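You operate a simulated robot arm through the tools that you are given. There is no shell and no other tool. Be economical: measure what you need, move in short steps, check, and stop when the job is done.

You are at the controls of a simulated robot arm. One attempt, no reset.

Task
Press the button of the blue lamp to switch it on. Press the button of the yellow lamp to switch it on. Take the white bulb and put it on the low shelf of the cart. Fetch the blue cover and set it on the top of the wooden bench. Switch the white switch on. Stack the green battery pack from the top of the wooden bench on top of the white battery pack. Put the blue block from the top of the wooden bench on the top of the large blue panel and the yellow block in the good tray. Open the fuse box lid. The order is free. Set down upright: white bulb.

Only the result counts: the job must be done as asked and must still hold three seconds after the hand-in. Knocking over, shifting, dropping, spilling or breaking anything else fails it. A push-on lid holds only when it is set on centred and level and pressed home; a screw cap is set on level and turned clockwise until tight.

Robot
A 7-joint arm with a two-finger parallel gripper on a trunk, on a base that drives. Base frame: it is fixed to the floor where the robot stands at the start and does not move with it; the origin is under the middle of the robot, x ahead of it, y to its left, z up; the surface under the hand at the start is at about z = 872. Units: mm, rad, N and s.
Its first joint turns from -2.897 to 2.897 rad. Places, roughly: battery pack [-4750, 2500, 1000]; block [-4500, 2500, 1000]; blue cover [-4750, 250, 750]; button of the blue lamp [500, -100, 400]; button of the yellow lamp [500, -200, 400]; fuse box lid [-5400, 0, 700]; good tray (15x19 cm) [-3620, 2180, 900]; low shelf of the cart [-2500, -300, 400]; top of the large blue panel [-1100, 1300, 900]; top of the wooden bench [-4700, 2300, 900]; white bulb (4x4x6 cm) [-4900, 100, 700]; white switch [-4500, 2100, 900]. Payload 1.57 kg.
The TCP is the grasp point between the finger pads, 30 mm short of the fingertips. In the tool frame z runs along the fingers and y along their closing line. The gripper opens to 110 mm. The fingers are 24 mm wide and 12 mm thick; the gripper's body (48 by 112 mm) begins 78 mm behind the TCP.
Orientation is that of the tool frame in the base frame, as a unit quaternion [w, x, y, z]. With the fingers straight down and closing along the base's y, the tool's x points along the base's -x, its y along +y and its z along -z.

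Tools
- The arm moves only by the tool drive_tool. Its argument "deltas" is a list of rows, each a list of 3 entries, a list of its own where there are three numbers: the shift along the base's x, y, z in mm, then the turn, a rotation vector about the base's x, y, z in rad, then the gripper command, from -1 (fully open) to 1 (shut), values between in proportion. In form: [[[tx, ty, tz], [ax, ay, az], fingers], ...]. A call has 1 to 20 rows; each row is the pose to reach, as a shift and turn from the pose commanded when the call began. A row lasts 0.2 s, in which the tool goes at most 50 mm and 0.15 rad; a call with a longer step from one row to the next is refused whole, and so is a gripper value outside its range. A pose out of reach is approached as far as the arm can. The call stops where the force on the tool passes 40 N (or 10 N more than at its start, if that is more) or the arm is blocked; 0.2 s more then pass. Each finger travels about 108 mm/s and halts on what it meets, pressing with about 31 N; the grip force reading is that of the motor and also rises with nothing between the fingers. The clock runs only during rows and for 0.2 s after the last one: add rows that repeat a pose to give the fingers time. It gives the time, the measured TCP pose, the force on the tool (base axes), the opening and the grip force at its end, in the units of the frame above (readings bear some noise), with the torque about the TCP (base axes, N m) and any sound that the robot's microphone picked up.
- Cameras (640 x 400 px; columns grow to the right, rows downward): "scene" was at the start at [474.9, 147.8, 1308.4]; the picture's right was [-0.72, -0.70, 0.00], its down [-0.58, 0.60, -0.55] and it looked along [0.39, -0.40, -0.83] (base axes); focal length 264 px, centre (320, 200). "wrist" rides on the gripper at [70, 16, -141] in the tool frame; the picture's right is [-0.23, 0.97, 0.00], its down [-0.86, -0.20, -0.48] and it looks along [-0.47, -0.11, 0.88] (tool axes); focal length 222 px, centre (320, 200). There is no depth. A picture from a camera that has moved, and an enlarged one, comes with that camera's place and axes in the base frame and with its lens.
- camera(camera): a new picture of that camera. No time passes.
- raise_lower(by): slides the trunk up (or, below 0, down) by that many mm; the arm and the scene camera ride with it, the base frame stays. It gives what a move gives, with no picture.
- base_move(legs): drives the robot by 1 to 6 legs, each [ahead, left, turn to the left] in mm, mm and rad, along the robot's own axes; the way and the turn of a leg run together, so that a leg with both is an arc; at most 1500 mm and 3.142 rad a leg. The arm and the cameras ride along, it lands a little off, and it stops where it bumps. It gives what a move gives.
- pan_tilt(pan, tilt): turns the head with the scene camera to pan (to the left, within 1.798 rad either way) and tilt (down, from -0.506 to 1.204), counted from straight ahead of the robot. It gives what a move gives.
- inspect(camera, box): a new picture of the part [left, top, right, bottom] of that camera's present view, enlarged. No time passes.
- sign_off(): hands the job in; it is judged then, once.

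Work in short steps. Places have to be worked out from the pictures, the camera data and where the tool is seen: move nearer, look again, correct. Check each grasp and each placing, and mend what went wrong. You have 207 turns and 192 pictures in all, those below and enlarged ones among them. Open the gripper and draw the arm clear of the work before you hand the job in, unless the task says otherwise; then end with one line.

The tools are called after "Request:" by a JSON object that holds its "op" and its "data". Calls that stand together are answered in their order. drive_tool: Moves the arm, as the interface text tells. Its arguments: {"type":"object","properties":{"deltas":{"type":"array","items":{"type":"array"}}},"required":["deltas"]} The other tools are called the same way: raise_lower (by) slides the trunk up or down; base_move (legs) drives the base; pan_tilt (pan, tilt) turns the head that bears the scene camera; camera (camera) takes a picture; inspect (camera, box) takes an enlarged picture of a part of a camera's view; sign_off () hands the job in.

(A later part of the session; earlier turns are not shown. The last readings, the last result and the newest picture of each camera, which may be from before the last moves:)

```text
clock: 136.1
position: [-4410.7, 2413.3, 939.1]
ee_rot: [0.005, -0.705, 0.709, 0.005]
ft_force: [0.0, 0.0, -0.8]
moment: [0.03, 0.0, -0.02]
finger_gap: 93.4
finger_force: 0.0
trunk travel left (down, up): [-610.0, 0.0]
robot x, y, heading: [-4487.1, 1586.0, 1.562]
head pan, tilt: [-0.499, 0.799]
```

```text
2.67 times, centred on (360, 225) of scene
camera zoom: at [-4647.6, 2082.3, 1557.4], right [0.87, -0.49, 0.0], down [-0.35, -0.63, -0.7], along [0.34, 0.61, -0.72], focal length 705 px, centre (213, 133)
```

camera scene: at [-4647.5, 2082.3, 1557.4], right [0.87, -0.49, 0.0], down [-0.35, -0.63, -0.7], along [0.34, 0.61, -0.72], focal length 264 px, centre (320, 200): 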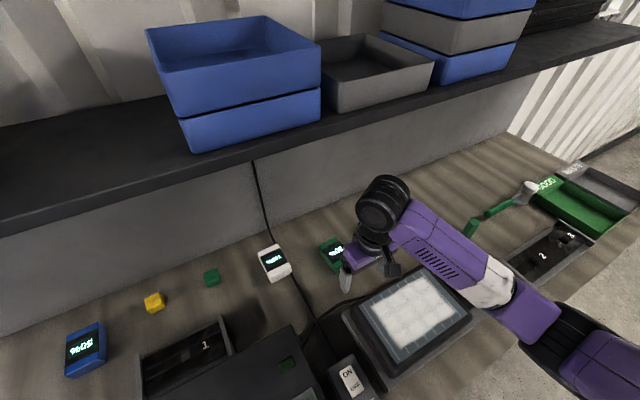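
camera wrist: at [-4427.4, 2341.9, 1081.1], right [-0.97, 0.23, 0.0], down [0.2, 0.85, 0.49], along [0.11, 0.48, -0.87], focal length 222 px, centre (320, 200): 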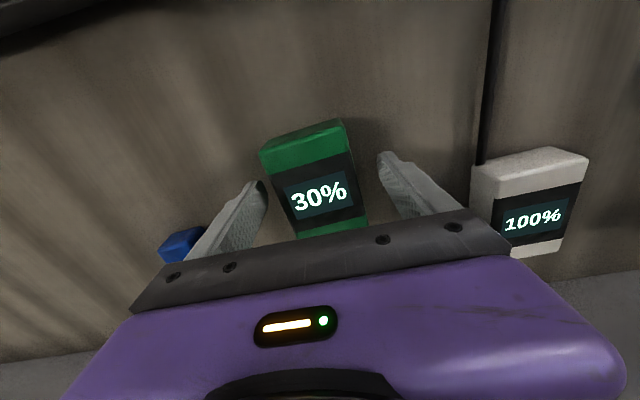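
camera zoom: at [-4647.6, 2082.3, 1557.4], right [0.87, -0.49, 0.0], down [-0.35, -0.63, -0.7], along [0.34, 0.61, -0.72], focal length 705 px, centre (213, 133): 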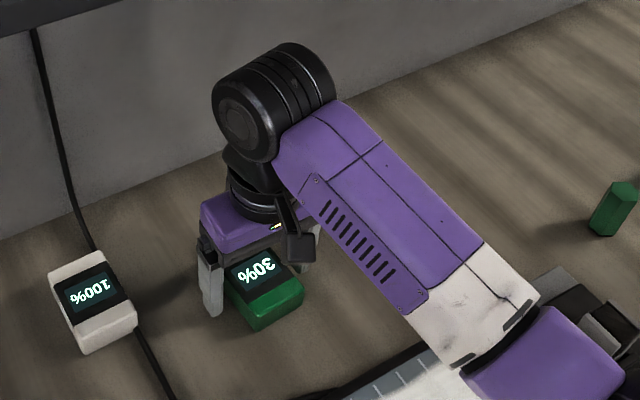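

Good alignment. I close and lift slightly.

Request:
{"op": "drive_tool", "data": {"deltas": [[[0, 4, -1], [0, 0, 0], -0.3], [[0, 4, -1], [0, 0, 0], 0], [[0, 4, -1], [0, 0, 0], 0.3], [[0, 4, -1], [0, 0, 0], 0.3], [[0, 4, 10], [0, 0, 0], 0.3], [[0, 4, 30], [0, 0, 0], 0.3], [[0, 4, 50], [0, 0, 0], 0.3], [[0, 4, 50], [0, 0, 0], 0.3]]}}

Request:
{"op": "camera", "data": {"camera": "wrist"}}

Request:
{"op": "inspect", "data": {"camera": "scene", "box": [240, 150, 480, 300]}}

```text
clock: 137.9
position: [-4410.6, 2419.4, 988.8]
ee_rot: [0.005, -0.705, 0.709, 0.005]
ft_force: [0.1, 0.9, -3.4]
moment: [0.03, 0.02, 0.0]
finger_gap: 63.1
finger_force: 30.6
trunk travel left (down, up): [-610.0, 0.0]
robot x, y, heading: [-4489.2, 1584.9, 1.562]
head pan, tilt: [-0.499, 0.799]
```

```text
120 pictures are left
camera wrist: at [-4427.6, 2347.4, 1129.5], right [-0.97, 0.23, 0.0], down [0.2, 0.85, 0.49], along [0.11, 0.48, -0.87], focal length 222 px, centre (320, 200)
```

wrist: 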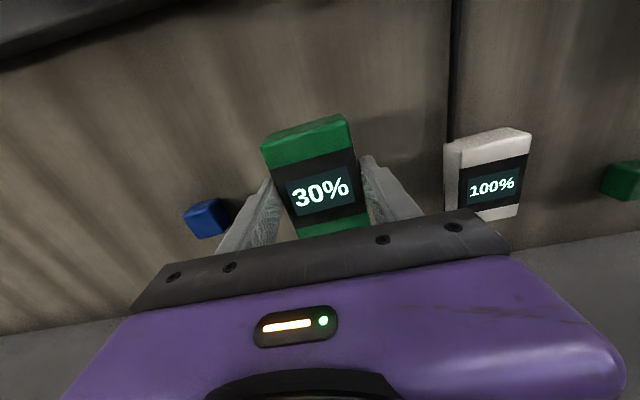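

```text
2.67 times, centred on (360, 225) of scene
camera zoom: at [-4647.6, 2082.3, 1557.4], right [0.87, -0.49, 0.0], down [-0.35, -0.63, -0.7], along [0.34, 0.61, -0.72], focal length 705 px, centre (213, 133)
```

zoom: 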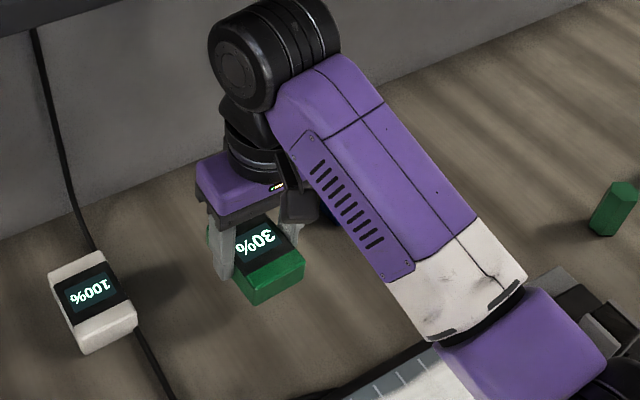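

Held firmly. White pack centre ≈(−4568,2477). I carry the green pack above it and view before lowering.

Request:
{"op": "drive_tool", "data": {"deltas": [[[0, 0, 12], [0, 0, 0], 0.3], [[-40, 15, 12], [0, 0, 0], 0.3], [[-80, 30, 12], [0, 0, 0], 0.3], [[-120, 45, 12], [0, 0, 0], 0.3], [[-158, 58, 12], [0, 0, 0], 0.3], [[-158, 58, 12], [0, 0, 0], 0.3]]}}

Request:
{"op": "camera", "data": {"camera": "wrist"}}

Request:
{"op": "inspect", "data": {"camera": "scene", "box": [180, 170, 380, 310]}}

```text
clock: 139.3
position: [-4572.3, 2477.2, 1001.6]
ee_rot: [0.006, -0.705, 0.709, 0.005]
ft_force: [0.0, 0.1, -2.5]
moment: [-0.02, -0.01, 0.0]
finger_gap: 62.7
finger_force: 30.8
trunk travel left (down, up): [-610.0, 0.0]
robot x, y, heading: [-4487.6, 1588.0, 1.57]
head pan, tilt: [-0.499, 0.799]
```

```text
118 pictures are left
camera wrist: at [-4589.1, 2405.7, 1143.8], right [-0.97, 0.23, 0.0], down [0.2, 0.85, 0.49], along [0.11, 0.48, -0.87], focal length 222 px, centre (320, 200)
```

wrist: 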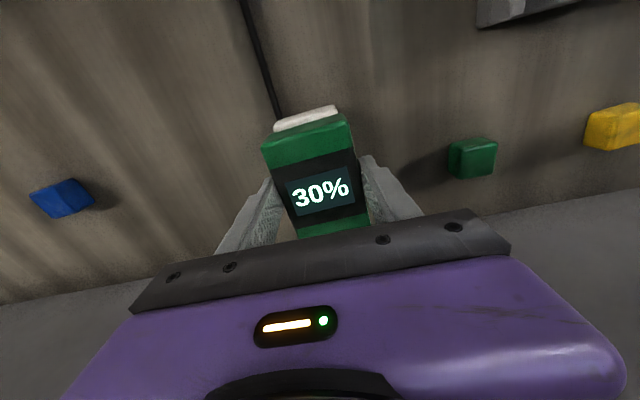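

```text
2.86 times, centred on (280, 240) of scene
camera zoom: at [-4647.9, 2082.3, 1557.3], right [0.87, -0.49, 0.0], down [-0.35, -0.63, -0.7], along [0.34, 0.61, -0.72], focal length 755 px, centre (434, 86)
```

zoom: 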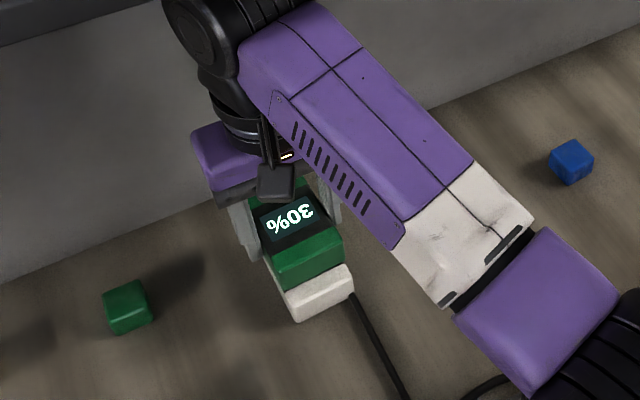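

Aligned within ~3 mm. I correct x and lower onto the white pack.

Request:
{"op": "drive_tool", "data": {"deltas": [[[3, 0, -8], [0, 0, 0], 0.3], [[3, 0, -15], [0, 0, 0], 0.3], [[3, 0, -19], [0, 0, 0], 0.3], [[3, 0, -22], [0, 0, 0], 0.3], [[3, 0, -25], [0, 0, 0], 0.3], [[3, 0, -28], [0, 0, 0], 0.3]]}}

Request:
{"op": "inspect", "data": {"camera": "scene", "box": [180, 170, 380, 310]}}

```text
clock: 140.7
position: [-4568.0, 2475.9, 973.6]
ee_rot: [0.004, -0.705, 0.709, 0.005]
ft_force: [0.6, -0.5, -3.3]
moment: [-0.02, 0.0, 0.01]
finger_gap: 62.8
finger_force: 31.1
trunk travel left (down, up): [-610.0, 0.0]
robot x, y, heading: [-4491.9, 1585.9, 1.56]
head pan, tilt: [-0.499, 0.799]
```

```text
2.86 times, centred on (280, 240) of scene
camera zoom: at [-4647.6, 2082.4, 1557.4], right [0.87, -0.49, 0.0], down [-0.35, -0.63, -0.7], along [0.34, 0.61, -0.72], focal length 755 px, centre (434, 86)
```

zoom: 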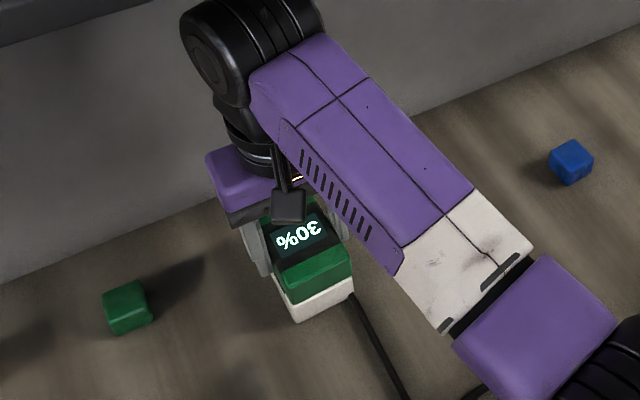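

Almost down; continuing in 2 mm steps until contact.

Request:
{"op": "drive_tool", "data": {"deltas": [[[0, 0, -2], [0, 0, 0], 0.3], [[0, 0, -4], [0, 0, 0], 0.3], [[0, 0, -6], [0, 0, 0], 0.3], [[0, 0, -8], [0, 0, 0], 0.3]]}}

```text
clock: 141.7
position: [-4566.7, 2476.6, 967.9]
ee_rot: [0.008, -0.705, 0.709, 0.007]
ft_force: [-1.7, 5.5, 29.8]
moment: [0.14, -0.02, 0.19]
finger_gap: 61.9
finger_force: 31.0
trunk travel left (down, up): [-610.0, 0.0]
robot x, y, heading: [-4489.2, 1588.0, 1.564]
head pan, tilt: [-0.499, 0.799]
```

Contact at 968. I relax, open, and lift straight up, then back out.

Request:
{"op": "drive_tool", "data": {"deltas": [[[0, 0, 5], [0, 0, 0], 0.2], [[0, 0, 5], [0, 0, 0], 0], [[0, 0, 5], [0, 0, 0], -0.5], [[0, 0, 5], [0, 0, 0], -0.5], [[0, 0, 5], [0, 0, 0], -0.5], [[0, 0, 25], [0, 0, 0], -0.5], [[0, 0, 45], [0, 0, 0], -0.5], [[0, -45, 55], [0, 0, 0], -0.5], [[0, -90, 60], [0, 0, 0], -0.5], [[0, -135, 70], [0, 0, 0], -0.5], [[0, -180, 80], [0, 0, 0], -0.5]]}}

Request:
{"op": "inspect", "data": {"camera": "scene", "box": [180, 170, 380, 310]}}

Request:
{"op": "camera", "data": {"camera": "scene"}}

```text
clock: 144.1
position: [-4565.5, 2298.0, 1044.9]
ee_rot: [0.004, -0.704, 0.71, 0.004]
ft_force: [-0.1, 0.6, 0.0]
moment: [-0.08, -0.02, -0.01]
finger_gap: 82.4
finger_force: 0.0
trunk travel left (down, up): [-610.0, 0.0]
robot x, y, heading: [-4490.2, 1582.4, 1.56]
head pan, tilt: [-0.499, 0.799]
```

```text
2.86 times, centred on (280, 240) of scene
camera zoom: at [-4647.8, 2082.5, 1557.2], right [0.87, -0.49, 0.0], down [-0.35, -0.63, -0.7], along [0.34, 0.61, -0.72], focal length 755 px, centre (434, 86)
```

zoom: 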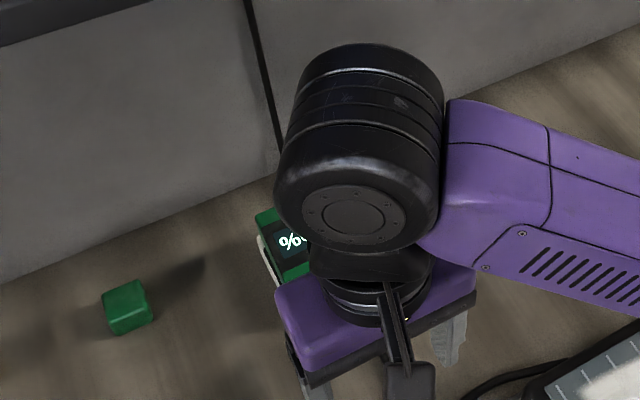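

```text
114 pictures are left
camera scene: at [-4647.8, 2082.5, 1557.2], right [0.87, -0.49, 0.0], down [-0.35, -0.63, -0.7], along [0.34, 0.61, -0.72], focal length 264 px, centre (320, 200)
```

scene: 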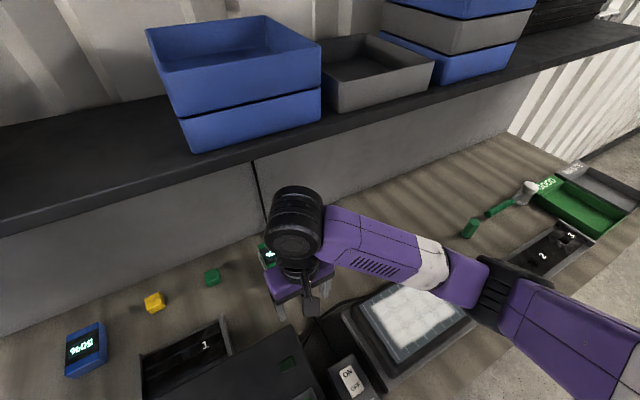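

The stack stands. Next the yellow block; I zoom on it.

Request:
{"op": "inspect", "data": {"camera": "scene", "box": [130, 250, 290, 350]}}

```text
4.00 times, centred on (210, 300) of scene
camera zoom: at [-4647.8, 2082.5, 1557.2], right [0.87, -0.49, 0.0], down [-0.35, -0.63, -0.7], along [0.34, 0.61, -0.72], focal length 1058 px, centre (760, -200)
```

zoom: 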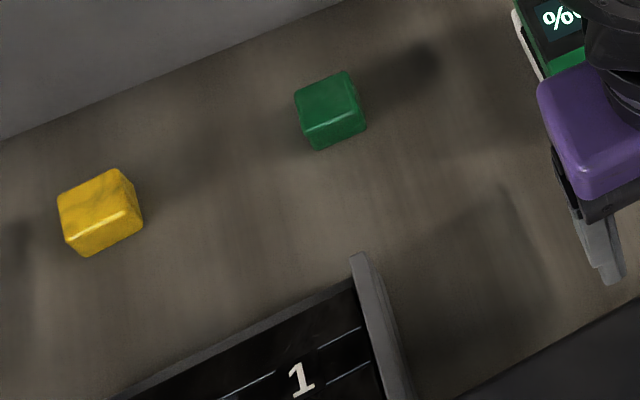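

Yellow block centre ≈(−4863,2514), ~35 mm. I retract a bit and shift the base left by 330 mm.

Request:
{"op": "drive_tool", "data": {"deltas": [[[0, -40, 0], [0, 0, 0], -0.3], [[0, -80, 0], [0, 0, 0], -0.3], [[0, -100, 10], [0, 0, 0], -0.3], [[0, -100, 10], [0, 0, 0], -0.3]]}}

Request:
{"op": "base_move", "data": {"legs": [[10, 320, 0]]}}

Request:
{"op": "camera", "data": {"camera": "scene"}}

Request:
{"op": "camera", "data": {"camera": "wrist"}}

```text
clock: 145.1
position: [-4568.3, 2195.8, 1056.1]
ee_rot: [0.005, -0.705, 0.709, 0.005]
ft_force: [0.9, 0.1, -1.0]
moment: [-0.01, -0.01, 0.02]
finger_gap: 71.1
finger_force: 0.1
trunk travel left (down, up): [-610.0, 0.0]
robot x, y, heading: [-4492.4, 1583.1, 1.565]
head pan, tilt: [-0.499, 0.799]
```

```text
clock: 147.2
position: [-4882.4, 2210.3, 1056.0]
ee_rot: [0.006, -0.704, 0.711, 0.005]
ft_force: [0.3, 0.5, 0.1]
moment: [0.02, 0.02, 0.0]
finger_gap: 71.6
finger_force: 0.1
trunk travel left (down, up): [-610.0, 0.0]
robot x, y, heading: [-4804.7, 1597.4, 1.556]
head pan, tilt: [-0.499, 0.799]
```

```text
112 pictures are left
camera scene: at [-4962.2, 2096.5, 1557.4], right [0.87, -0.49, 0.0], down [-0.35, -0.62, -0.7], along [0.34, 0.61, -0.72], focal length 264 px, centre (320, 200)
```

scene: 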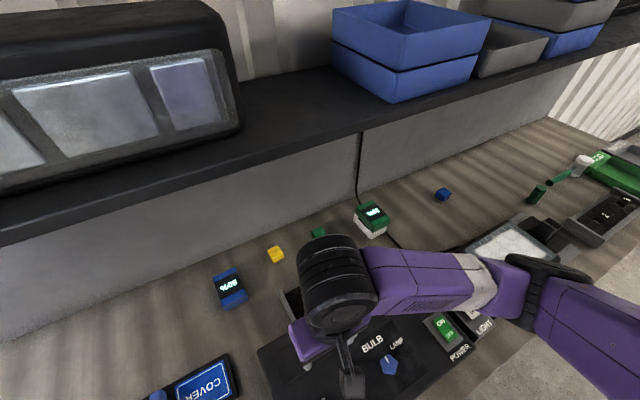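

```text
111 pictures are left
camera wrist: at [-4899.0, 2139.3, 1198.1], right [-0.97, 0.24, 0.0], down [0.21, 0.85, 0.49], along [0.11, 0.48, -0.87], focal length 222 px, centre (320, 200)
```

wrist: 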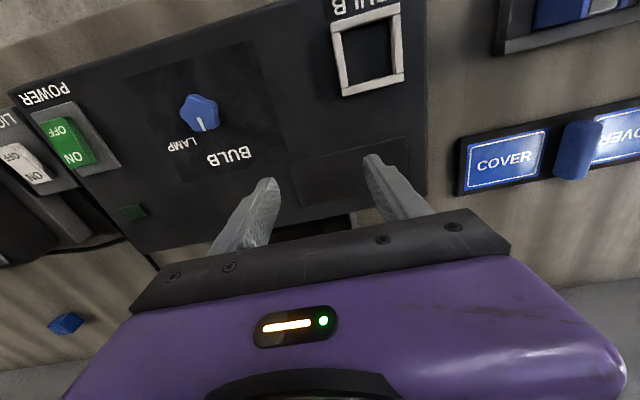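

I approach to y≈2420 at TCP 1000 under the shelf and check with the wrist camera.

Request:
{"op": "drive_tool", "data": {"deltas": [[[5, 40, -15], [0, 0, 0], -0.3], [[10, 80, -35], [0, 0, 0], -0.3], [[14, 120, -52], [0, 0, 0], -0.3], [[14, 165, -54], [0, 0, 0], -0.3], [[14, 210, -54], [0, 0, 0], -0.3], [[14, 210, -54], [0, 0, 0], -0.3]]}}

Request:
{"op": "camera", "data": {"camera": "wrist"}}

Request:
{"op": "camera", "data": {"camera": "scene"}}

```text
clock: 148.6
position: [-4870.1, 2422.2, 997.4]
ee_rot: [0.005, -0.703, 0.711, 0.005]
ft_force: [-1.0, 0.7, 0.2]
moment: [0.01, -0.02, -0.01]
finger_gap: 71.4
finger_force: 0.0
trunk travel left (down, up): [-610.0, 0.0]
robot x, y, heading: [-4802.1, 1597.4, 1.559]
head pan, tilt: [-0.499, 0.799]
```

```text
110 pictures are left
camera wrist: at [-4887.2, 2350.4, 1138.7], right [-0.97, 0.24, 0.0], down [0.21, 0.85, 0.49], along [0.11, 0.48, -0.87], focal length 222 px, centre (320, 200)
```

wrist: 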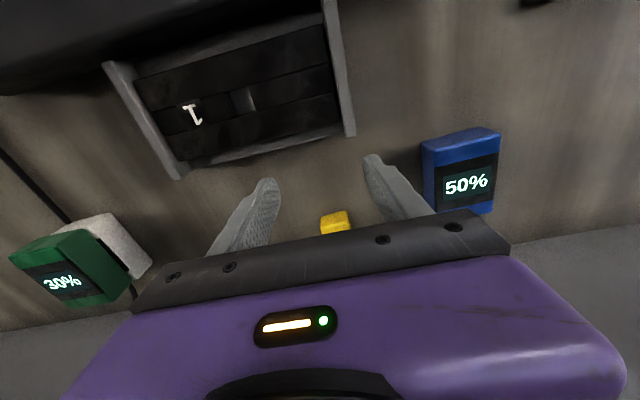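

```text
109 pictures are left
camera scene: at [-4962.4, 2096.5, 1557.4], right [0.87, -0.49, 0.0], down [-0.35, -0.62, -0.7], along [0.34, 0.61, -0.72], focal length 264 px, centre (320, 200)
```

scene: 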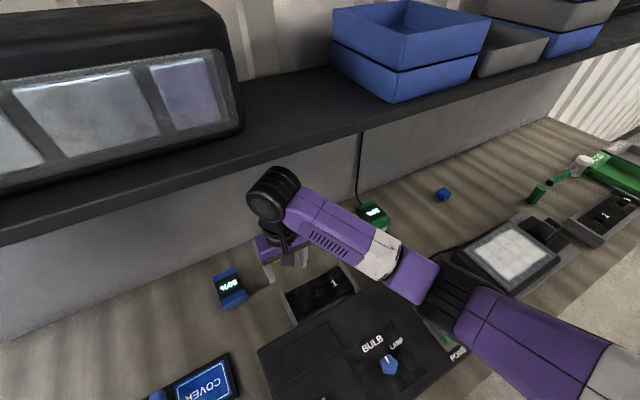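

Centred at x≈−4870. I move over it and go down to grasp.

Request:
{"op": "drive_tool", "data": {"deltas": [[[0, 45, -4], [0, 0, 0], -0.3], [[0, 91, -8], [0, 0, 0], -0.3], [[0, 91, -30], [0, 0, 0], -0.3], [[0, 91, -50], [0, 0, 0], -0.3], [[0, 91, -61], [0, 0, 0], -0.3], [[0, 91, -61], [0, 0, 0], -0.3]]}}

Request:
{"op": "camera", "data": {"camera": "wrist"}}

```text
clock: 150.0
position: [-4867.5, 2511.7, 940.7]
ee_rot: [0.005, -0.703, 0.711, 0.004]
ft_force: [-0.2, -0.1, 0.8]
moment: [0.02, -0.03, -0.04]
finger_gap: 71.4
finger_force: 0.1
trunk travel left (down, up): [-610.0, 0.0]
robot x, y, heading: [-4807.8, 1599.0, 1.559]
head pan, tilt: [-0.499, 0.799]
```

```text
108 pictures are left
camera wrist: at [-4885.0, 2440.2, 1081.5], right [-0.97, 0.24, 0.0], down [0.21, 0.85, 0.49], along [0.11, 0.48, -0.87], focal length 222 px, centre (320, 200)
```

wrist: 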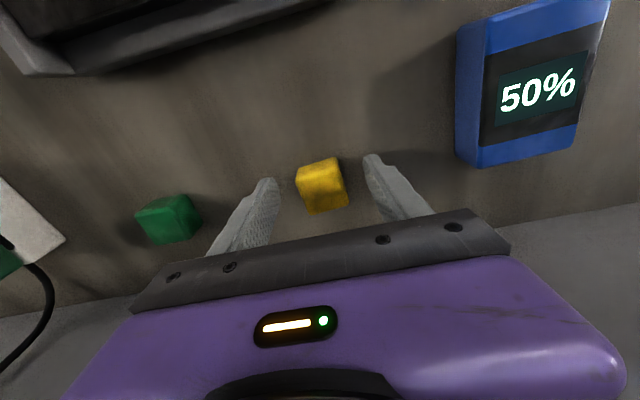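

Request:
{"op": "drive_tool", "data": {"deltas": [[[-2, 1, -4], [0, 0, 0], 0], [[-2, 1, -4], [0, 0, 0], 0.5], [[-2, 1, -4], [0, 0, 0], 0.8], [[-2, 1, -4], [0, 0, 0], 0.8], [[-2, 1, 15], [0, 0, 0], 0.8], [[-2, 1, 45], [0, 0, 0], 0.8], [[-2, -40, 55], [0, 0, 0], 0.8], [[-2, -80, 55], [0, 0, 0], 0.8], [[-2, -80, 55], [0, 0, 0], 0.8]]}}

Request:
{"op": "camera", "data": {"camera": "wrist"}}

```text
clock: 152.0
position: [-4870.0, 2432.5, 997.5]
ee_rot: [0.005, -0.703, 0.711, 0.005]
ft_force: [0.4, 0.4, -0.3]
moment: [-0.04, 0.0, 0.0]
finger_gap: 35.4
finger_force: 31.0
trunk travel left (down, up): [-610.0, 0.0]
robot x, y, heading: [-4808.3, 1599.0, 1.554]
head pan, tilt: [-0.499, 0.799]
```

```text
107 pictures are left
camera wrist: at [-4887.1, 2361.1, 1138.9], right [-0.97, 0.24, 0.0], down [0.21, 0.85, 0.49], along [0.11, 0.48, -0.87], focal length 222 px, centre (320, 200)
```

wrist: 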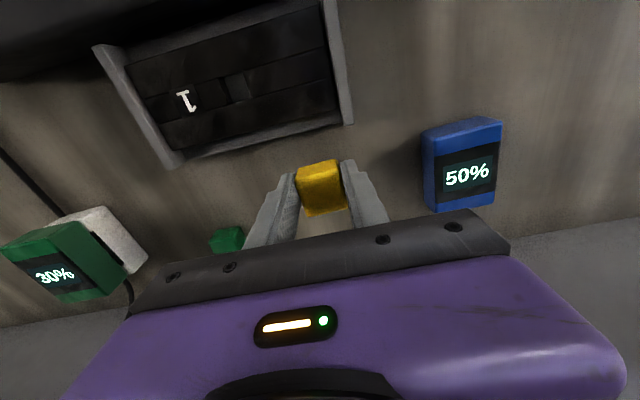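

Yellow block held. I retract, back off 250 mm and travel right to the good tray.

Request:
{"op": "drive_tool", "data": {"deltas": [[[0, -45, 0], [0, 0, 0], 0.8], [[0, -90, 0], [0, 0, 0], 0.8], [[0, -135, 20], [0, 0, 0], 0.8], [[0, -180, 45], [0, 0, 0], 0.8], [[0, -220, 60], [0, 0, 0], 0.8], [[0, -220, 60], [0, 0, 0], 0.8]]}}

Request:
{"op": "base_move", "data": {"legs": [[-250, 0, 0], [0, -1150, 0]]}}

Request:
{"op": "pan_tilt", "data": {"pan": -0.1, "tilt": 0.7}}

Request:
{"op": "camera", "data": {"camera": "scene"}}

```text
refused: row 4 steps farther than a row can; nothing moved
```

```text
clock: 156.3
position: [-4487.5, 2181.4, 997.4]
ee_rot: [0.0, 0.716, -0.698, -0.015]
ft_force: [-9.6, 1.6, 0.9]
moment: [0.03, 0.16, -0.11]
finger_gap: 2.9
finger_force: 0.1
trunk travel left (down, up): [-610.0, 0.0]
robot x, y, heading: [-4400.5, 1346.9, 1.564]
head pan, tilt: [-0.499, 0.799]
stopped in leg 2: the force on the tool passed its limit at 83 N (the readings are from after the stop); the commanded pose is now the measured one
```

```text
clock: 157.1
position: [-4485.2, 2181.2, 997.3]
ee_rot: [-0.001, 0.715, -0.699, -0.014]
ft_force: [-11.8, 0.6, 2.1]
moment: [-0.05, 0.18, -0.16]
finger_gap: 0.2
finger_force: 0.1
trunk travel left (down, up): [-610.0, 0.0]
robot x, y, heading: [-4399.0, 1350.1, 1.568]
head pan, tilt: [-0.099, 0.7]
```

```text
106 pictures are left
camera scene: at [-4591.6, 1859.8, 1565.6], right [0.99, -0.1, 0.0], down [-0.07, -0.64, -0.76], along [0.08, 0.76, -0.64], focal length 264 px, centre (320, 200)
```

scene: 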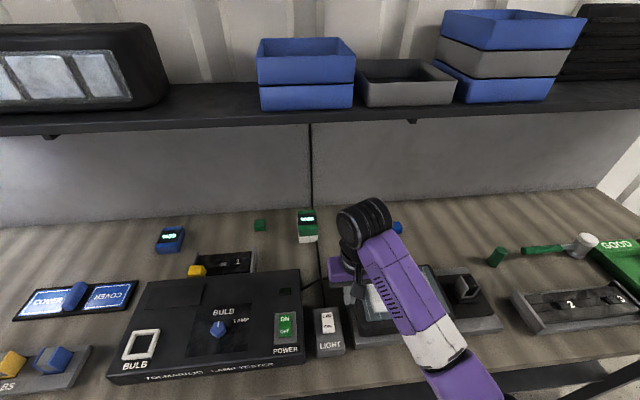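

My retract was refused (a row stepped too far) and the base then moved with a low tool: the block was dropped near tray 1 and the hand met the light board. I lift straight up at once and examine.

Request:
{"op": "drive_tool", "data": {"deltas": [[[-8, 0, 0], [0, 0, 0], 0], [[-8, 0, 40], [0, 0, 0], 0], [[-8, 0, 80], [0, 0, 0], 0], [[-8, 0, 80], [0, 0, 0], 0]]}}

Request:
{"op": "camera", "data": {"camera": "wrist"}}

Request:
{"op": "inspect", "data": {"camera": "scene", "box": [100, 200, 540, 400]}}

```text
clock: 157.6
position: [-4502.9, 2181.3, 999.5]
ee_rot: [0.004, 0.72, -0.694, -0.018]
ft_force: [-22.9, 3.6, -0.7]
moment: [0.07, 0.42, -0.09]
finger_gap: 35.8
finger_force: 0.1
trunk travel left (down, up): [-610.0, 0.0]
robot x, y, heading: [-4402.9, 1350.8, 1.562]
head pan, tilt: [-0.099, 0.7]
stopped in row 2: the force on the tool passed its limit at 50 N (the readings are from after the stop); the commanded pose is now the measured one
```

```text
105 pictures are left
camera wrist: at [-4512.0, 2107.6, 1141.3], right [-0.98, 0.19, 0.03], down [0.18, 0.85, 0.49], along [0.06, 0.49, -0.87], focal length 222 px, centre (320, 200)
```

wrist: 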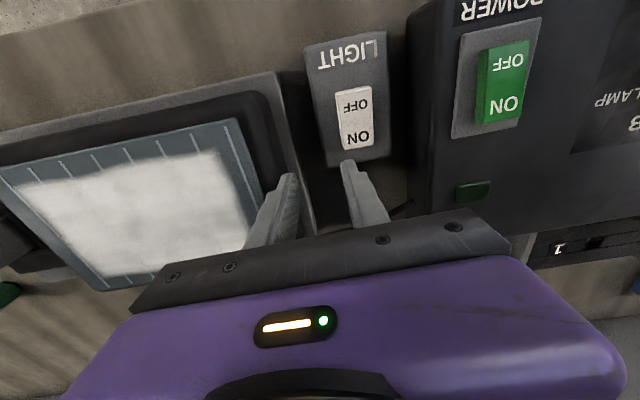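

```text
1.45 times, centred on (320, 300) of scene
camera zoom: at [-4593.1, 1860.3, 1565.3], right [0.99, -0.1, 0.0], down [-0.07, -0.64, -0.76], along [0.08, 0.76, -0.64], focal length 385 px, centre (320, 54)
```

zoom: 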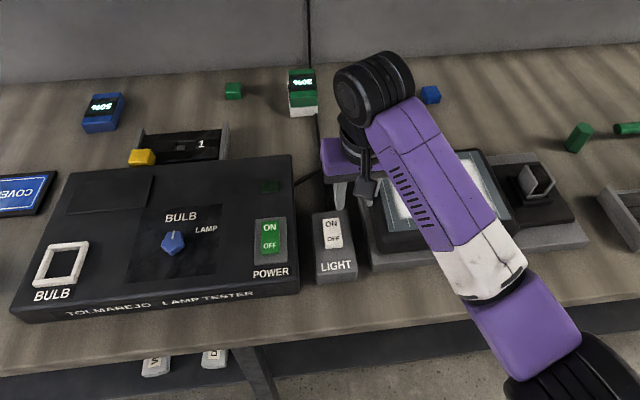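

The opening finger pushed against the board. I close the fingers first, then rise.

Request:
{"op": "drive_tool", "data": {"deltas": [[[0, 0, 0], [0, 0, 0], 0.8], [[0, 0, 0], [0, 0, 0], 0.8], [[-3, 0, 30], [0, 0, 0], 0.8], [[-3, 0, 70], [0, 0, 0], 0.8], [[-3, 0, 100], [0, 0, 0], 0.8], [[-3, 0, 100], [0, 0, 0], 0.8]]}}

Request:
{"op": "camera", "data": {"camera": "wrist"}}

Request:
{"op": "camera", "data": {"camera": "scene"}}

```text
clock: 159.0
position: [-4501.5, 2180.1, 1100.1]
ee_rot: [0.003, 0.718, -0.696, -0.016]
ft_force: [0.6, 0.3, 0.2]
moment: [0.03, 0.02, 0.0]
finger_gap: 11.1
finger_force: 0.1
trunk travel left (down, up): [-610.0, 0.0]
robot x, y, heading: [-4399.0, 1345.6, 1.565]
head pan, tilt: [-0.099, 0.7]
```

```text
103 pictures are left
camera wrist: at [-4511.4, 2108.7, 1241.9], right [-0.98, 0.2, 0.03], down [0.19, 0.85, 0.49], along [0.07, 0.48, -0.87], focal length 222 px, centre (320, 200)
```

wrist: 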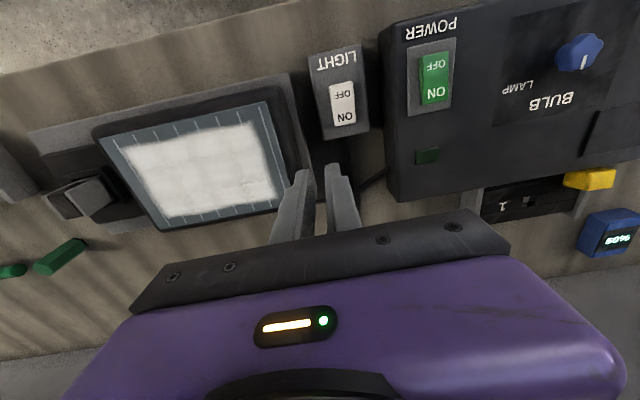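

```text
102 pictures are left
camera scene: at [-4591.4, 1859.8, 1565.6], right [0.99, -0.1, 0.0], down [-0.07, -0.64, -0.76], along [0.08, 0.76, -0.64], focal length 264 px, centre (320, 200)
```

scene: 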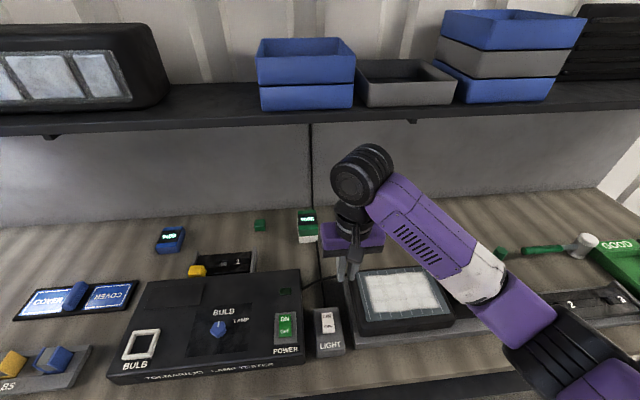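

The board, switch and stack match earlier positions within a few mm. I zoom on tray 1 and the dropped yellow block.

Request:
{"op": "inspect", "data": {"camera": "scene", "box": [150, 215, 330, 315]}}

Request:
{"op": "inspect", "data": {"camera": "wrist", "box": [440, 130, 640, 260]}}

```text
3.56 times, centred on (240, 265) of scene
camera zoom: at [-4591.4, 1859.8, 1565.6], right [0.99, -0.1, 0.0], down [-0.07, -0.64, -0.76], along [0.08, 0.76, -0.64], focal length 940 px, centre (604, -31)
```

zoom: 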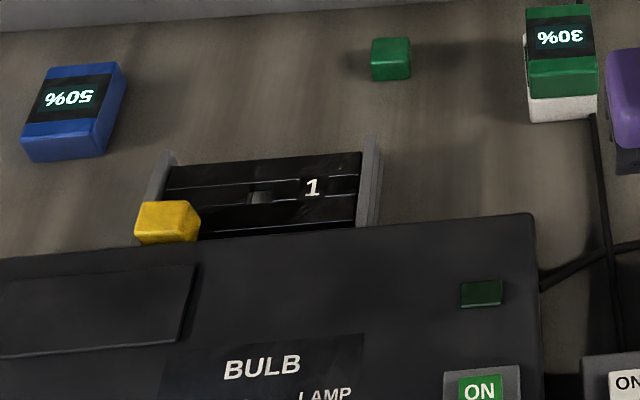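

```text
3.08 times, centred on (540, 195) of wrist
camera zoom: at [-4511.4, 2108.7, 1241.9], right [-0.98, 0.2, 0.03], down [0.19, 0.85, 0.49], along [0.07, 0.48, -0.87], focal length 684 px, centre (-357, 215)
```

zoom: 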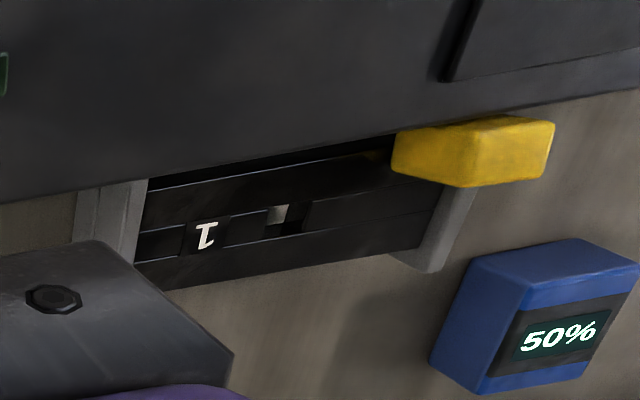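

The block rests on the tray's wall at about (−4880,2320,955). I fix the tool's orientation and open, at the present height.

Request:
{"op": "drive_tool", "data": {"deltas": [[[0, -20, 0], [-0.018, -0.027, -0.031], 0], [[0, -40, 0], [-0.018, -0.027, -0.031], -0.3], [[0, -40, 0], [-0.018, -0.027, -0.031], -0.3]]}}

```text
clock: 159.8
position: [-4501.0, 2141.7, 1098.1]
ee_rot: [-0.001, 0.708, -0.707, -0.001]
ft_force: [-0.7, -0.9, 0.3]
moment: [-0.01, -0.01, 0.01]
finger_gap: 71.2
finger_force: 0.1
trunk travel left (down, up): [-610.0, 0.0]
robot x, y, heading: [-4394.9, 1351.5, 1.57]
head pan, tilt: [-0.099, 0.7]
```

Request:
{"op": "base_move", "data": {"legs": [[80, 375, 0]]}}

Request:
{"op": "camera", "data": {"camera": "wrist"}}

Request:
{"op": "camera", "data": {"camera": "scene"}}

```text
clock: 162.2
position: [-4874.9, 2223.1, 1099.0]
ee_rot: [0.001, -0.705, 0.709, 0.001]
ft_force: [0.1, -0.4, 0.2]
moment: [0.0, 0.01, -0.03]
finger_gap: 71.5
finger_force: 0.1
trunk travel left (down, up): [-610.0, 0.0]
robot x, y, heading: [-4778.0, 1430.9, 1.56]
head pan, tilt: [-0.099, 0.7]
```

```text
99 pictures are left
camera wrist: at [-4890.9, 2154.7, 1241.7], right [-0.97, 0.23, 0.0], down [0.21, 0.85, 0.48], along [0.11, 0.47, -0.88], focal length 222 px, centre (320, 200)
```

wrist: 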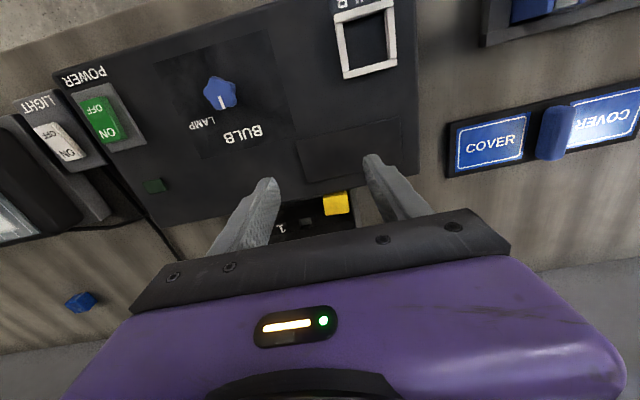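

```text
98 pictures are left
camera scene: at [-4966.6, 1943.5, 1565.7], right [0.99, -0.11, 0.0], down [-0.07, -0.64, -0.76], along [0.08, 0.76, -0.64], focal length 264 px, centre (320, 200)
```

scene: 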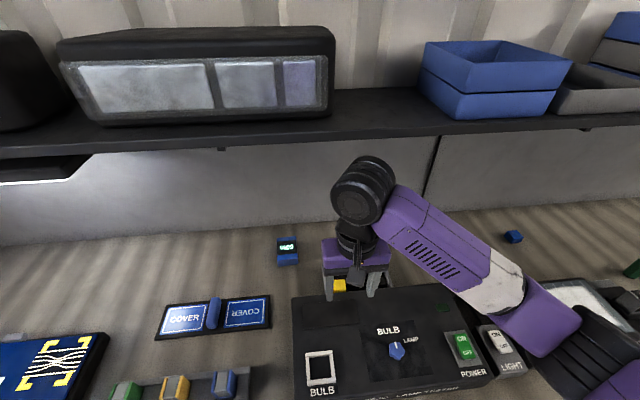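

Block confirmed at (−4879,2314). I descend to 1030, then move forward over it, with small steps.

Request:
{"op": "drive_tool", "data": {"deltas": [[[-2, 0, -35], [0, 0, 0], -0.3], [[-4, 10, -70], [0, 0, 0], -0.3], [[-4, 50, -75], [0, 0, 0], -0.3], [[-4, 92, -80], [0, 0, 0], -0.3], [[-4, 92, -80], [0, 0, 0], -0.3]]}}

Request:
{"op": "camera", "data": {"camera": "wrist"}}

Request:
{"op": "inspect", "data": {"camera": "scene", "box": [270, 200, 430, 320]}}

```text
clock: 163.4
position: [-4881.2, 2315.9, 1017.4]
ee_rot: [0.001, -0.705, 0.709, 0.0]
ft_force: [-0.4, 0.6, -0.2]
moment: [0.02, 0.01, 0.03]
finger_gap: 71.7
finger_force: 0.0
trunk travel left (down, up): [-610.0, 0.0]
robot x, y, heading: [-4778.7, 1431.8, 1.559]
head pan, tilt: [-0.099, 0.7]
```

```text
97 pictures are left
camera wrist: at [-4897.2, 2245.0, 1160.4], right [-0.97, 0.23, 0.0], down [0.2, 0.85, 0.48], along [0.11, 0.47, -0.88], focal length 222 px, centre (320, 200)
```

wrist: 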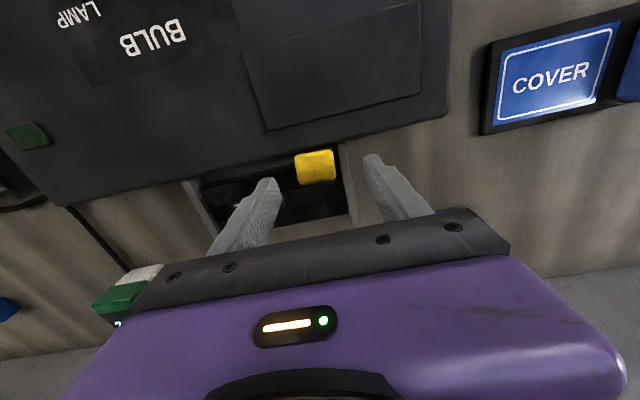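

```text
3.33 times, centred on (350, 260) of scene
camera zoom: at [-4966.9, 1943.6, 1565.6], right [0.99, -0.11, 0.0], down [-0.07, -0.64, -0.76], along [0.08, 0.76, -0.64], focal length 881 px, centre (220, 0)
```

zoom: 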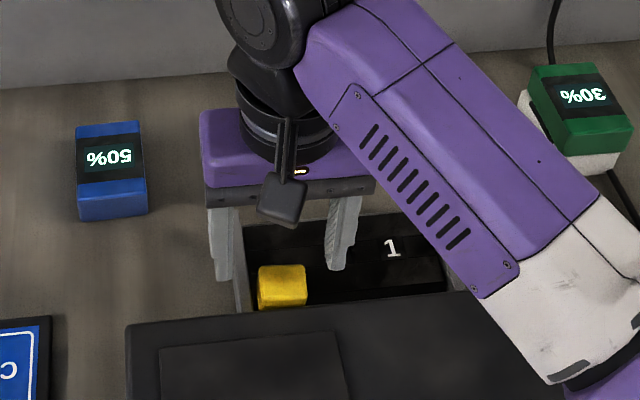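

Block top ≈(−4878,2311,972) inside the tray. I lower to TCP 979 and close.

Request:
{"op": "drive_tool", "data": {"deltas": [[[2, -5, -15], [0, 0, 0], -0.3], [[2, -5, -28], [0, 0, 0], -0.3], [[2, -5, -38], [0, 0, 0], -0.3], [[2, -5, -38], [0, 0, 0], 0], [[2, -5, -38], [0, 0, 0], 0.5], [[2, -5, -38], [0, 0, 0], 0.8], [[2, -5, -38], [0, 0, 0], 0.8]]}}

Request:
{"op": "camera", "data": {"camera": "wrist"}}

```text
clock: 165.1
position: [-4878.4, 2310.2, 979.1]
ee_rot: [0.001, -0.704, 0.71, 0.001]
ft_force: [2.3, 3.8, -1.3]
moment: [0.08, 0.02, 0.07]
finger_gap: 34.9
finger_force: 31.1
trunk travel left (down, up): [-610.0, 0.0]
robot x, y, heading: [-4780.1, 1430.1, 1.558]
head pan, tilt: [-0.099, 0.7]
```

```text
95 pictures are left
camera wrist: at [-4894.3, 2241.3, 1122.0], right [-0.97, 0.23, 0.0], down [0.21, 0.85, 0.48], along [0.11, 0.47, -0.88], focal length 222 px, centre (320, 200)
```

wrist: 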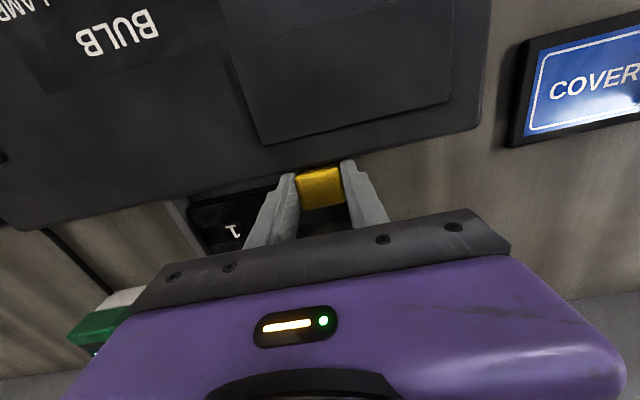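

Gripped (35 mm). I lift and pull back, steps under 50 mm.

Request:
{"op": "drive_tool", "data": {"deltas": [[[0, 0, 20], [0, 0, 0], 0.8], [[0, 0, 40], [0, 0, 0], 0.8], [[0, -30, 65], [0, 0, 0], 0.8], [[0, -60, 95], [0, 0, 0], 0.8], [[0, -90, 125], [0, 0, 0], 0.8], [[0, -90, 125], [0, 0, 0], 0.8]]}}

Request:
{"op": "camera", "data": {"camera": "wrist"}}

```text
clock: 166.4
position: [-4878.3, 2220.8, 1104.0]
ee_rot: [0.001, -0.705, 0.71, 0.0]
ft_force: [-0.3, -0.4, -1.0]
moment: [-0.01, 0.01, 0.03]
finger_gap: 34.7
finger_force: 31.0
trunk travel left (down, up): [-610.0, 0.0]
robot x, y, heading: [-4779.6, 1430.6, 1.558]
head pan, tilt: [-0.099, 0.7]
```

```text
94 pictures are left
camera wrist: at [-4895.2, 2151.0, 1245.6], right [-0.97, 0.23, 0.0], down [0.21, 0.85, 0.48], along [0.11, 0.47, -0.88], focal length 222 px, centre (320, 200)
```

wrist: 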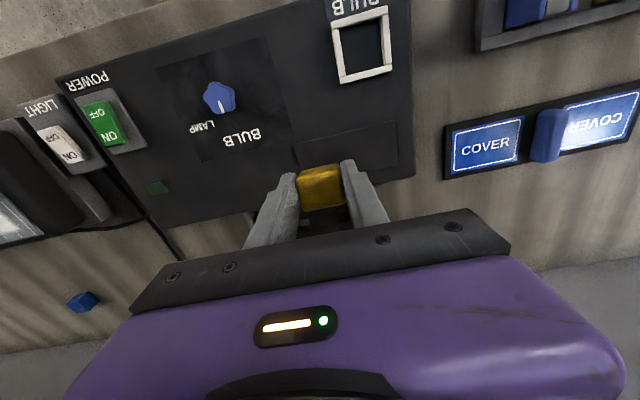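

Block held at z 1104. I back off and travel right to the good tray.

Request:
{"op": "base_move", "data": {"legs": [[-200, 0, 0], [0, -1150, 0]]}}

Request:
{"op": "camera", "data": {"camera": "scene"}}

Request:
{"op": "camera", "data": {"camera": "wrist"}}

```text
clock: 173.6
position: [-3683.8, 1984.4, 1102.6]
ee_rot: [0.001, -0.692, 0.722, 0.001]
ft_force: [-0.8, -0.2, 0.7]
moment: [0.0, -0.02, -0.02]
finger_gap: 34.8
finger_force: 31.2
trunk travel left (down, up): [-610.0, 0.0]
robot x, y, heading: [-3607.9, 1194.5, 1.524]
head pan, tilt: [-0.099, 0.7]
```

```text
93 pictures are left
camera scene: at [-3780.1, 1710.5, 1565.6], right [0.99, -0.14, 0.0], down [-0.09, -0.64, -0.76], along [0.11, 0.76, -0.64], focal length 264 px, centre (320, 200)
```

scene: 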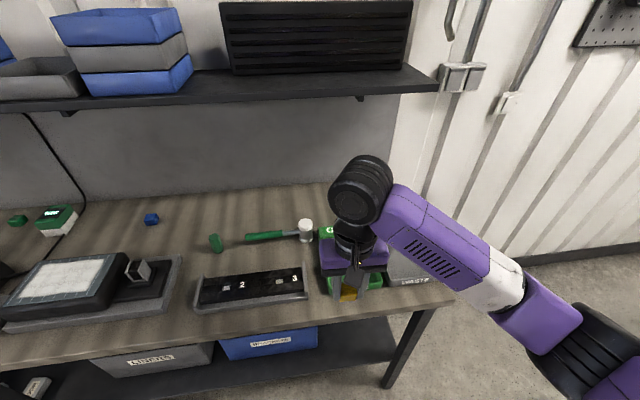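

```text
92 pictures are left
camera wrist: at [-3701.6, 1915.8, 1245.4], right [-0.96, 0.27, 0.0], down [0.23, 0.85, 0.48], along [0.13, 0.46, -0.88], focal length 222 px, centre (320, 200)
```

wrist: 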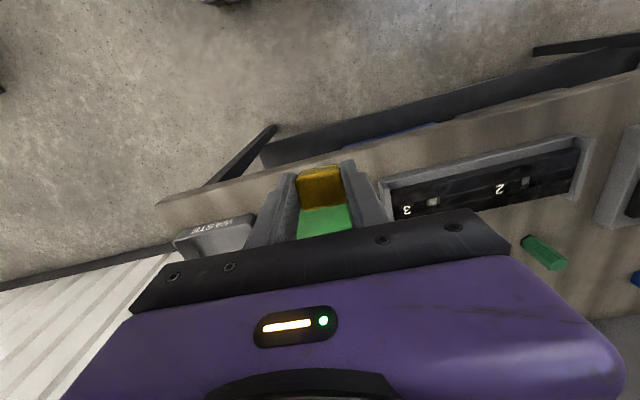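

Good tray spans about x −3700..−3548, y 2095..2285. I move the base ahead 150 mm and then position the hand over the tray.

Request:
{"op": "base_move", "data": {"legs": [[150, 0, 0]]}}

Request:
{"op": "drive_tool", "data": {"deltas": [[[25, 15, 0], [0, 0, 0], 0.8], [[50, 35, 0], [0, 0, 0], 0.8], [[50, 45, -30], [0, 0, 0], 0.8], [[50, 45, -30], [0, 0, 0], 0.8]]}}

Request:
{"op": "camera", "data": {"camera": "scene"}}

Request:
{"op": "camera", "data": {"camera": "wrist"}}

```text
clock: 175.0
position: [-3677.3, 2136.6, 1101.3]
ee_rot: [0.001, -0.693, 0.721, 0.001]
ft_force: [-0.1, -0.8, -0.3]
moment: [0.02, 0.01, -0.01]
finger_gap: 34.8
finger_force: 31.3
trunk travel left (down, up): [-610.0, 0.0]
robot x, y, heading: [-3600.2, 1345.1, 1.528]
head pan, tilt: [-0.099, 0.7]
```

```text
clock: 176.0
position: [-3625.6, 2178.7, 1073.0]
ee_rot: [0.0, -0.693, 0.721, 0.0]
ft_force: [-1.2, -0.8, 0.0]
moment: [0.0, 0.01, -0.01]
finger_gap: 35.2
finger_force: 30.5
trunk travel left (down, up): [-610.0, 0.0]
robot x, y, heading: [-3603.1, 1339.6, 1.526]
head pan, tilt: [-0.099, 0.7]
```

```text
91 pictures are left
camera scene: at [-3773.8, 1861.5, 1565.6], right [0.99, -0.14, 0.0], down [-0.09, -0.64, -0.76], along [0.11, 0.76, -0.64], focal length 264 px, centre (320, 200)
```

scene: 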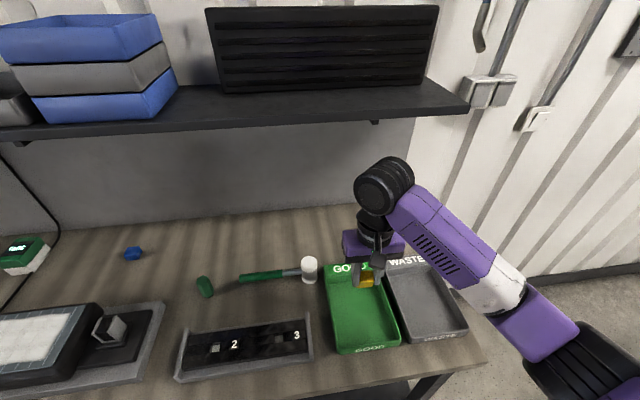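

```text
90 pictures are left
camera wrist: at [-3644.3, 2109.1, 1215.5], right [-0.96, 0.27, 0.0], down [0.23, 0.85, 0.48], along [0.13, 0.46, -0.88], focal length 222 px, centre (320, 200)
```

wrist: 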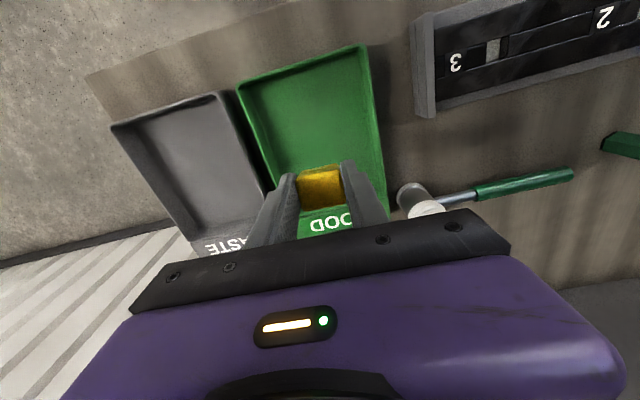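

Centred over the tray. I lower the block in.

Request:
{"op": "drive_tool", "data": {"deltas": [[[2, -12, -40], [0, 0, 0], 0.8], [[2, -12, -80], [0, 0, 0], 0.8], [[2, -12, -105], [0, 0, 0], 0.8], [[2, -12, -113], [0, 0, 0], 0.8], [[2, -12, -118], [0, 0, 0], 0.8], [[2, -12, -123], [0, 0, 0], 0.8], [[2, -12, -128], [0, 0, 0], 0.8], [[2, -12, -132], [0, 0, 0], 0.8]]}}

Request:
{"op": "camera", "data": {"camera": "wrist"}}

```text
clock: 177.8
position: [-3623.8, 2169.1, 946.7]
ee_rot: [0.002, -0.693, 0.721, 0.002]
ft_force: [-0.9, -9.0, 18.9]
moment: [-0.47, 0.02, -0.01]
finger_gap: 34.6
finger_force: 30.7
trunk travel left (down, up): [-610.0, 0.0]
robot x, y, heading: [-3599.3, 1346.2, 1.53]
head pan, tilt: [-0.099, 0.7]
stopped in row 8: the force on the tool passed its limit at 44 N (the readings are from after the stop); the commanded pose is now the measured one
```

```text
89 pictures are left
camera wrist: at [-3642.4, 2098.9, 1089.7], right [-0.96, 0.27, 0.0], down [0.23, 0.84, 0.48], along [0.13, 0.47, -0.88], focal length 222 px, centre (320, 200)
```

wrist: 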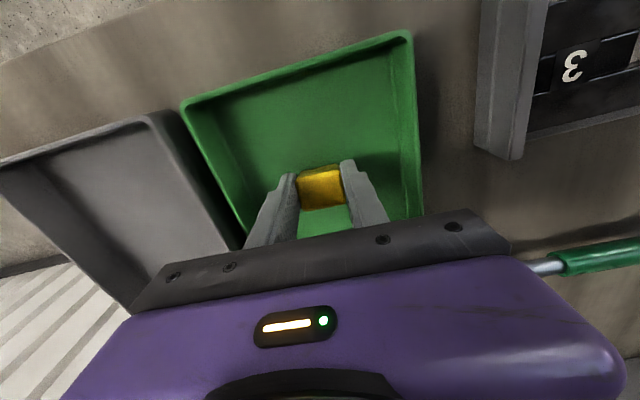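

In the tray on its floor. I open and rise.

Request:
{"op": "drive_tool", "data": {"deltas": [[[0, 0, 2], [0, 0, 0], 0.3], [[0, 0, 2], [0, 0, 0], 0], [[0, 0, 2], [0, 0, 0], 0], [[0, 0, 40], [0, 0, 0], 0], [[0, 0, 85], [0, 0, 0], 0], [[0, 0, 130], [0, 0, 0], 0], [[0, 0, 150], [0, 0, 0], 0], [[0, 0, 150], [0, 0, 0], 0]]}}

Request:
{"op": "camera", "data": {"camera": "wrist"}}

```text
clock: 179.6
position: [-3622.7, 2170.5, 1093.9]
ee_rot: [0.002, -0.693, 0.721, 0.001]
ft_force: [0.3, 0.5, 0.0]
moment: [-0.02, -0.01, -0.02]
finger_gap: 55.1
finger_force: 0.1
trunk travel left (down, up): [-610.0, 0.0]
robot x, y, heading: [-3601.7, 1343.5, 1.526]
head pan, tilt: [-0.099, 0.7]
```

```text
88 pictures are left
camera wrist: at [-3642.2, 2101.4, 1236.8], right [-0.96, 0.27, 0.0], down [0.23, 0.84, 0.48], along [0.13, 0.47, -0.88], focal length 222 px, centre (320, 200)
```

wrist: 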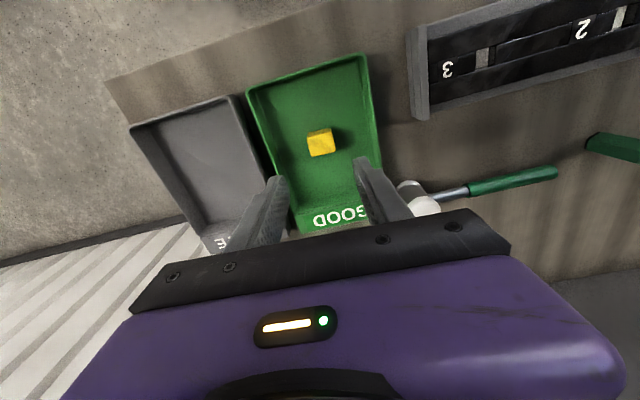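

Next the blue block at ≈(−4271,2458). I retract the arm, then reposition the base.

Request:
{"op": "drive_tool", "data": {"deltas": [[[-10, -40, 0], [0, 0, 0.045], -0.3], [[-20, -80, 0], [0, 0, 0.045], -0.3], [[-30, -120, 0], [0, 0, 0.045], -0.3], [[-40, -160, 0], [0, 0, 0.045], -0.3], [[-40, -160, 0], [0, 0, 0.045], -0.3]]}}

Request:
{"op": "base_move", "data": {"legs": [[0, 620, 0.045], [210, 0, 0]]}}

Request:
{"op": "pan_tilt", "data": {"pan": -0.3, "tilt": 0.8}}

Request:
{"op": "camera", "data": {"camera": "scene"}}

Request:
{"op": "camera", "data": {"camera": "wrist"}}

```text
clock: 180.8
position: [-3667.1, 2006.2, 1094.5]
ee_rot: [-0.002, 0.708, -0.706, -0.002]
ft_force: [-0.4, 1.1, 0.3]
moment: [0.01, 0.0, 0.01]
finger_gap: 71.2
finger_force: 0.0
trunk travel left (down, up): [-610.0, 0.0]
robot x, y, heading: [-3603.6, 1344.9, 1.525]
head pan, tilt: [-0.099, 0.7]
```

```text
clock: 185.6
position: [-4328.8, 2232.0, 1094.4]
ee_rot: [-0.002, 0.725, -0.689, -0.002]
ft_force: [0.8, -0.3, -0.5]
moment: [0.03, -0.04, -0.01]
finger_gap: 71.4
finger_force: 0.2
trunk travel left (down, up): [-610.0, 0.0]
robot x, y, heading: [-4240.1, 1573.9, 1.569]
head pan, tilt: [-0.099, 0.7]
```

```text
clock: 186.3
position: [-4329.3, 2232.5, 1094.8]
ee_rot: [-0.002, 0.724, -0.69, -0.002]
ft_force: [0.7, -0.4, 0.4]
moment: [-0.02, 0.01, 0.03]
finger_gap: 71.4
finger_force: 0.2
trunk travel left (down, up): [-610.0, 0.0]
robot x, y, heading: [-4235.0, 1570.0, 1.574]
head pan, tilt: [-0.3, 0.799]
```

```text
87 pictures are left
camera scene: at [-4414.2, 2075.4, 1557.4], right [0.96, -0.29, 0.0], down [-0.21, -0.69, -0.7], along [0.2, 0.67, -0.72], focal length 264 px, centre (320, 200)
```

scene: 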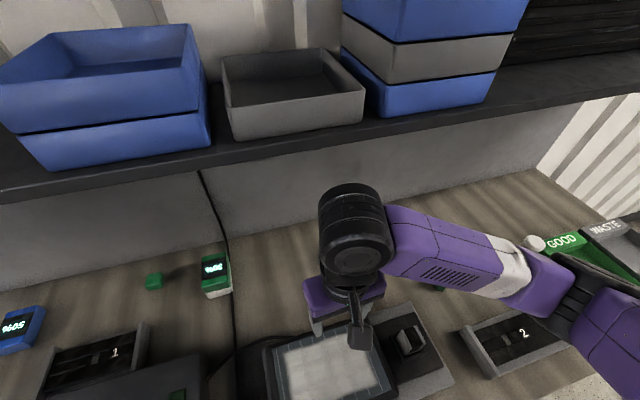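

```text
86 pictures are left
camera wrist: at [-4341.9, 2161.5, 1236.8], right [-0.98, 0.18, 0.0], down [0.16, 0.86, 0.48], along [0.08, 0.48, -0.88], focal length 222 px, centre (320, 200)
```

wrist: 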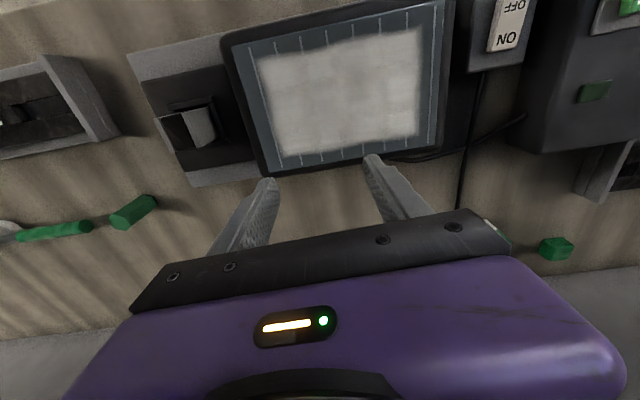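

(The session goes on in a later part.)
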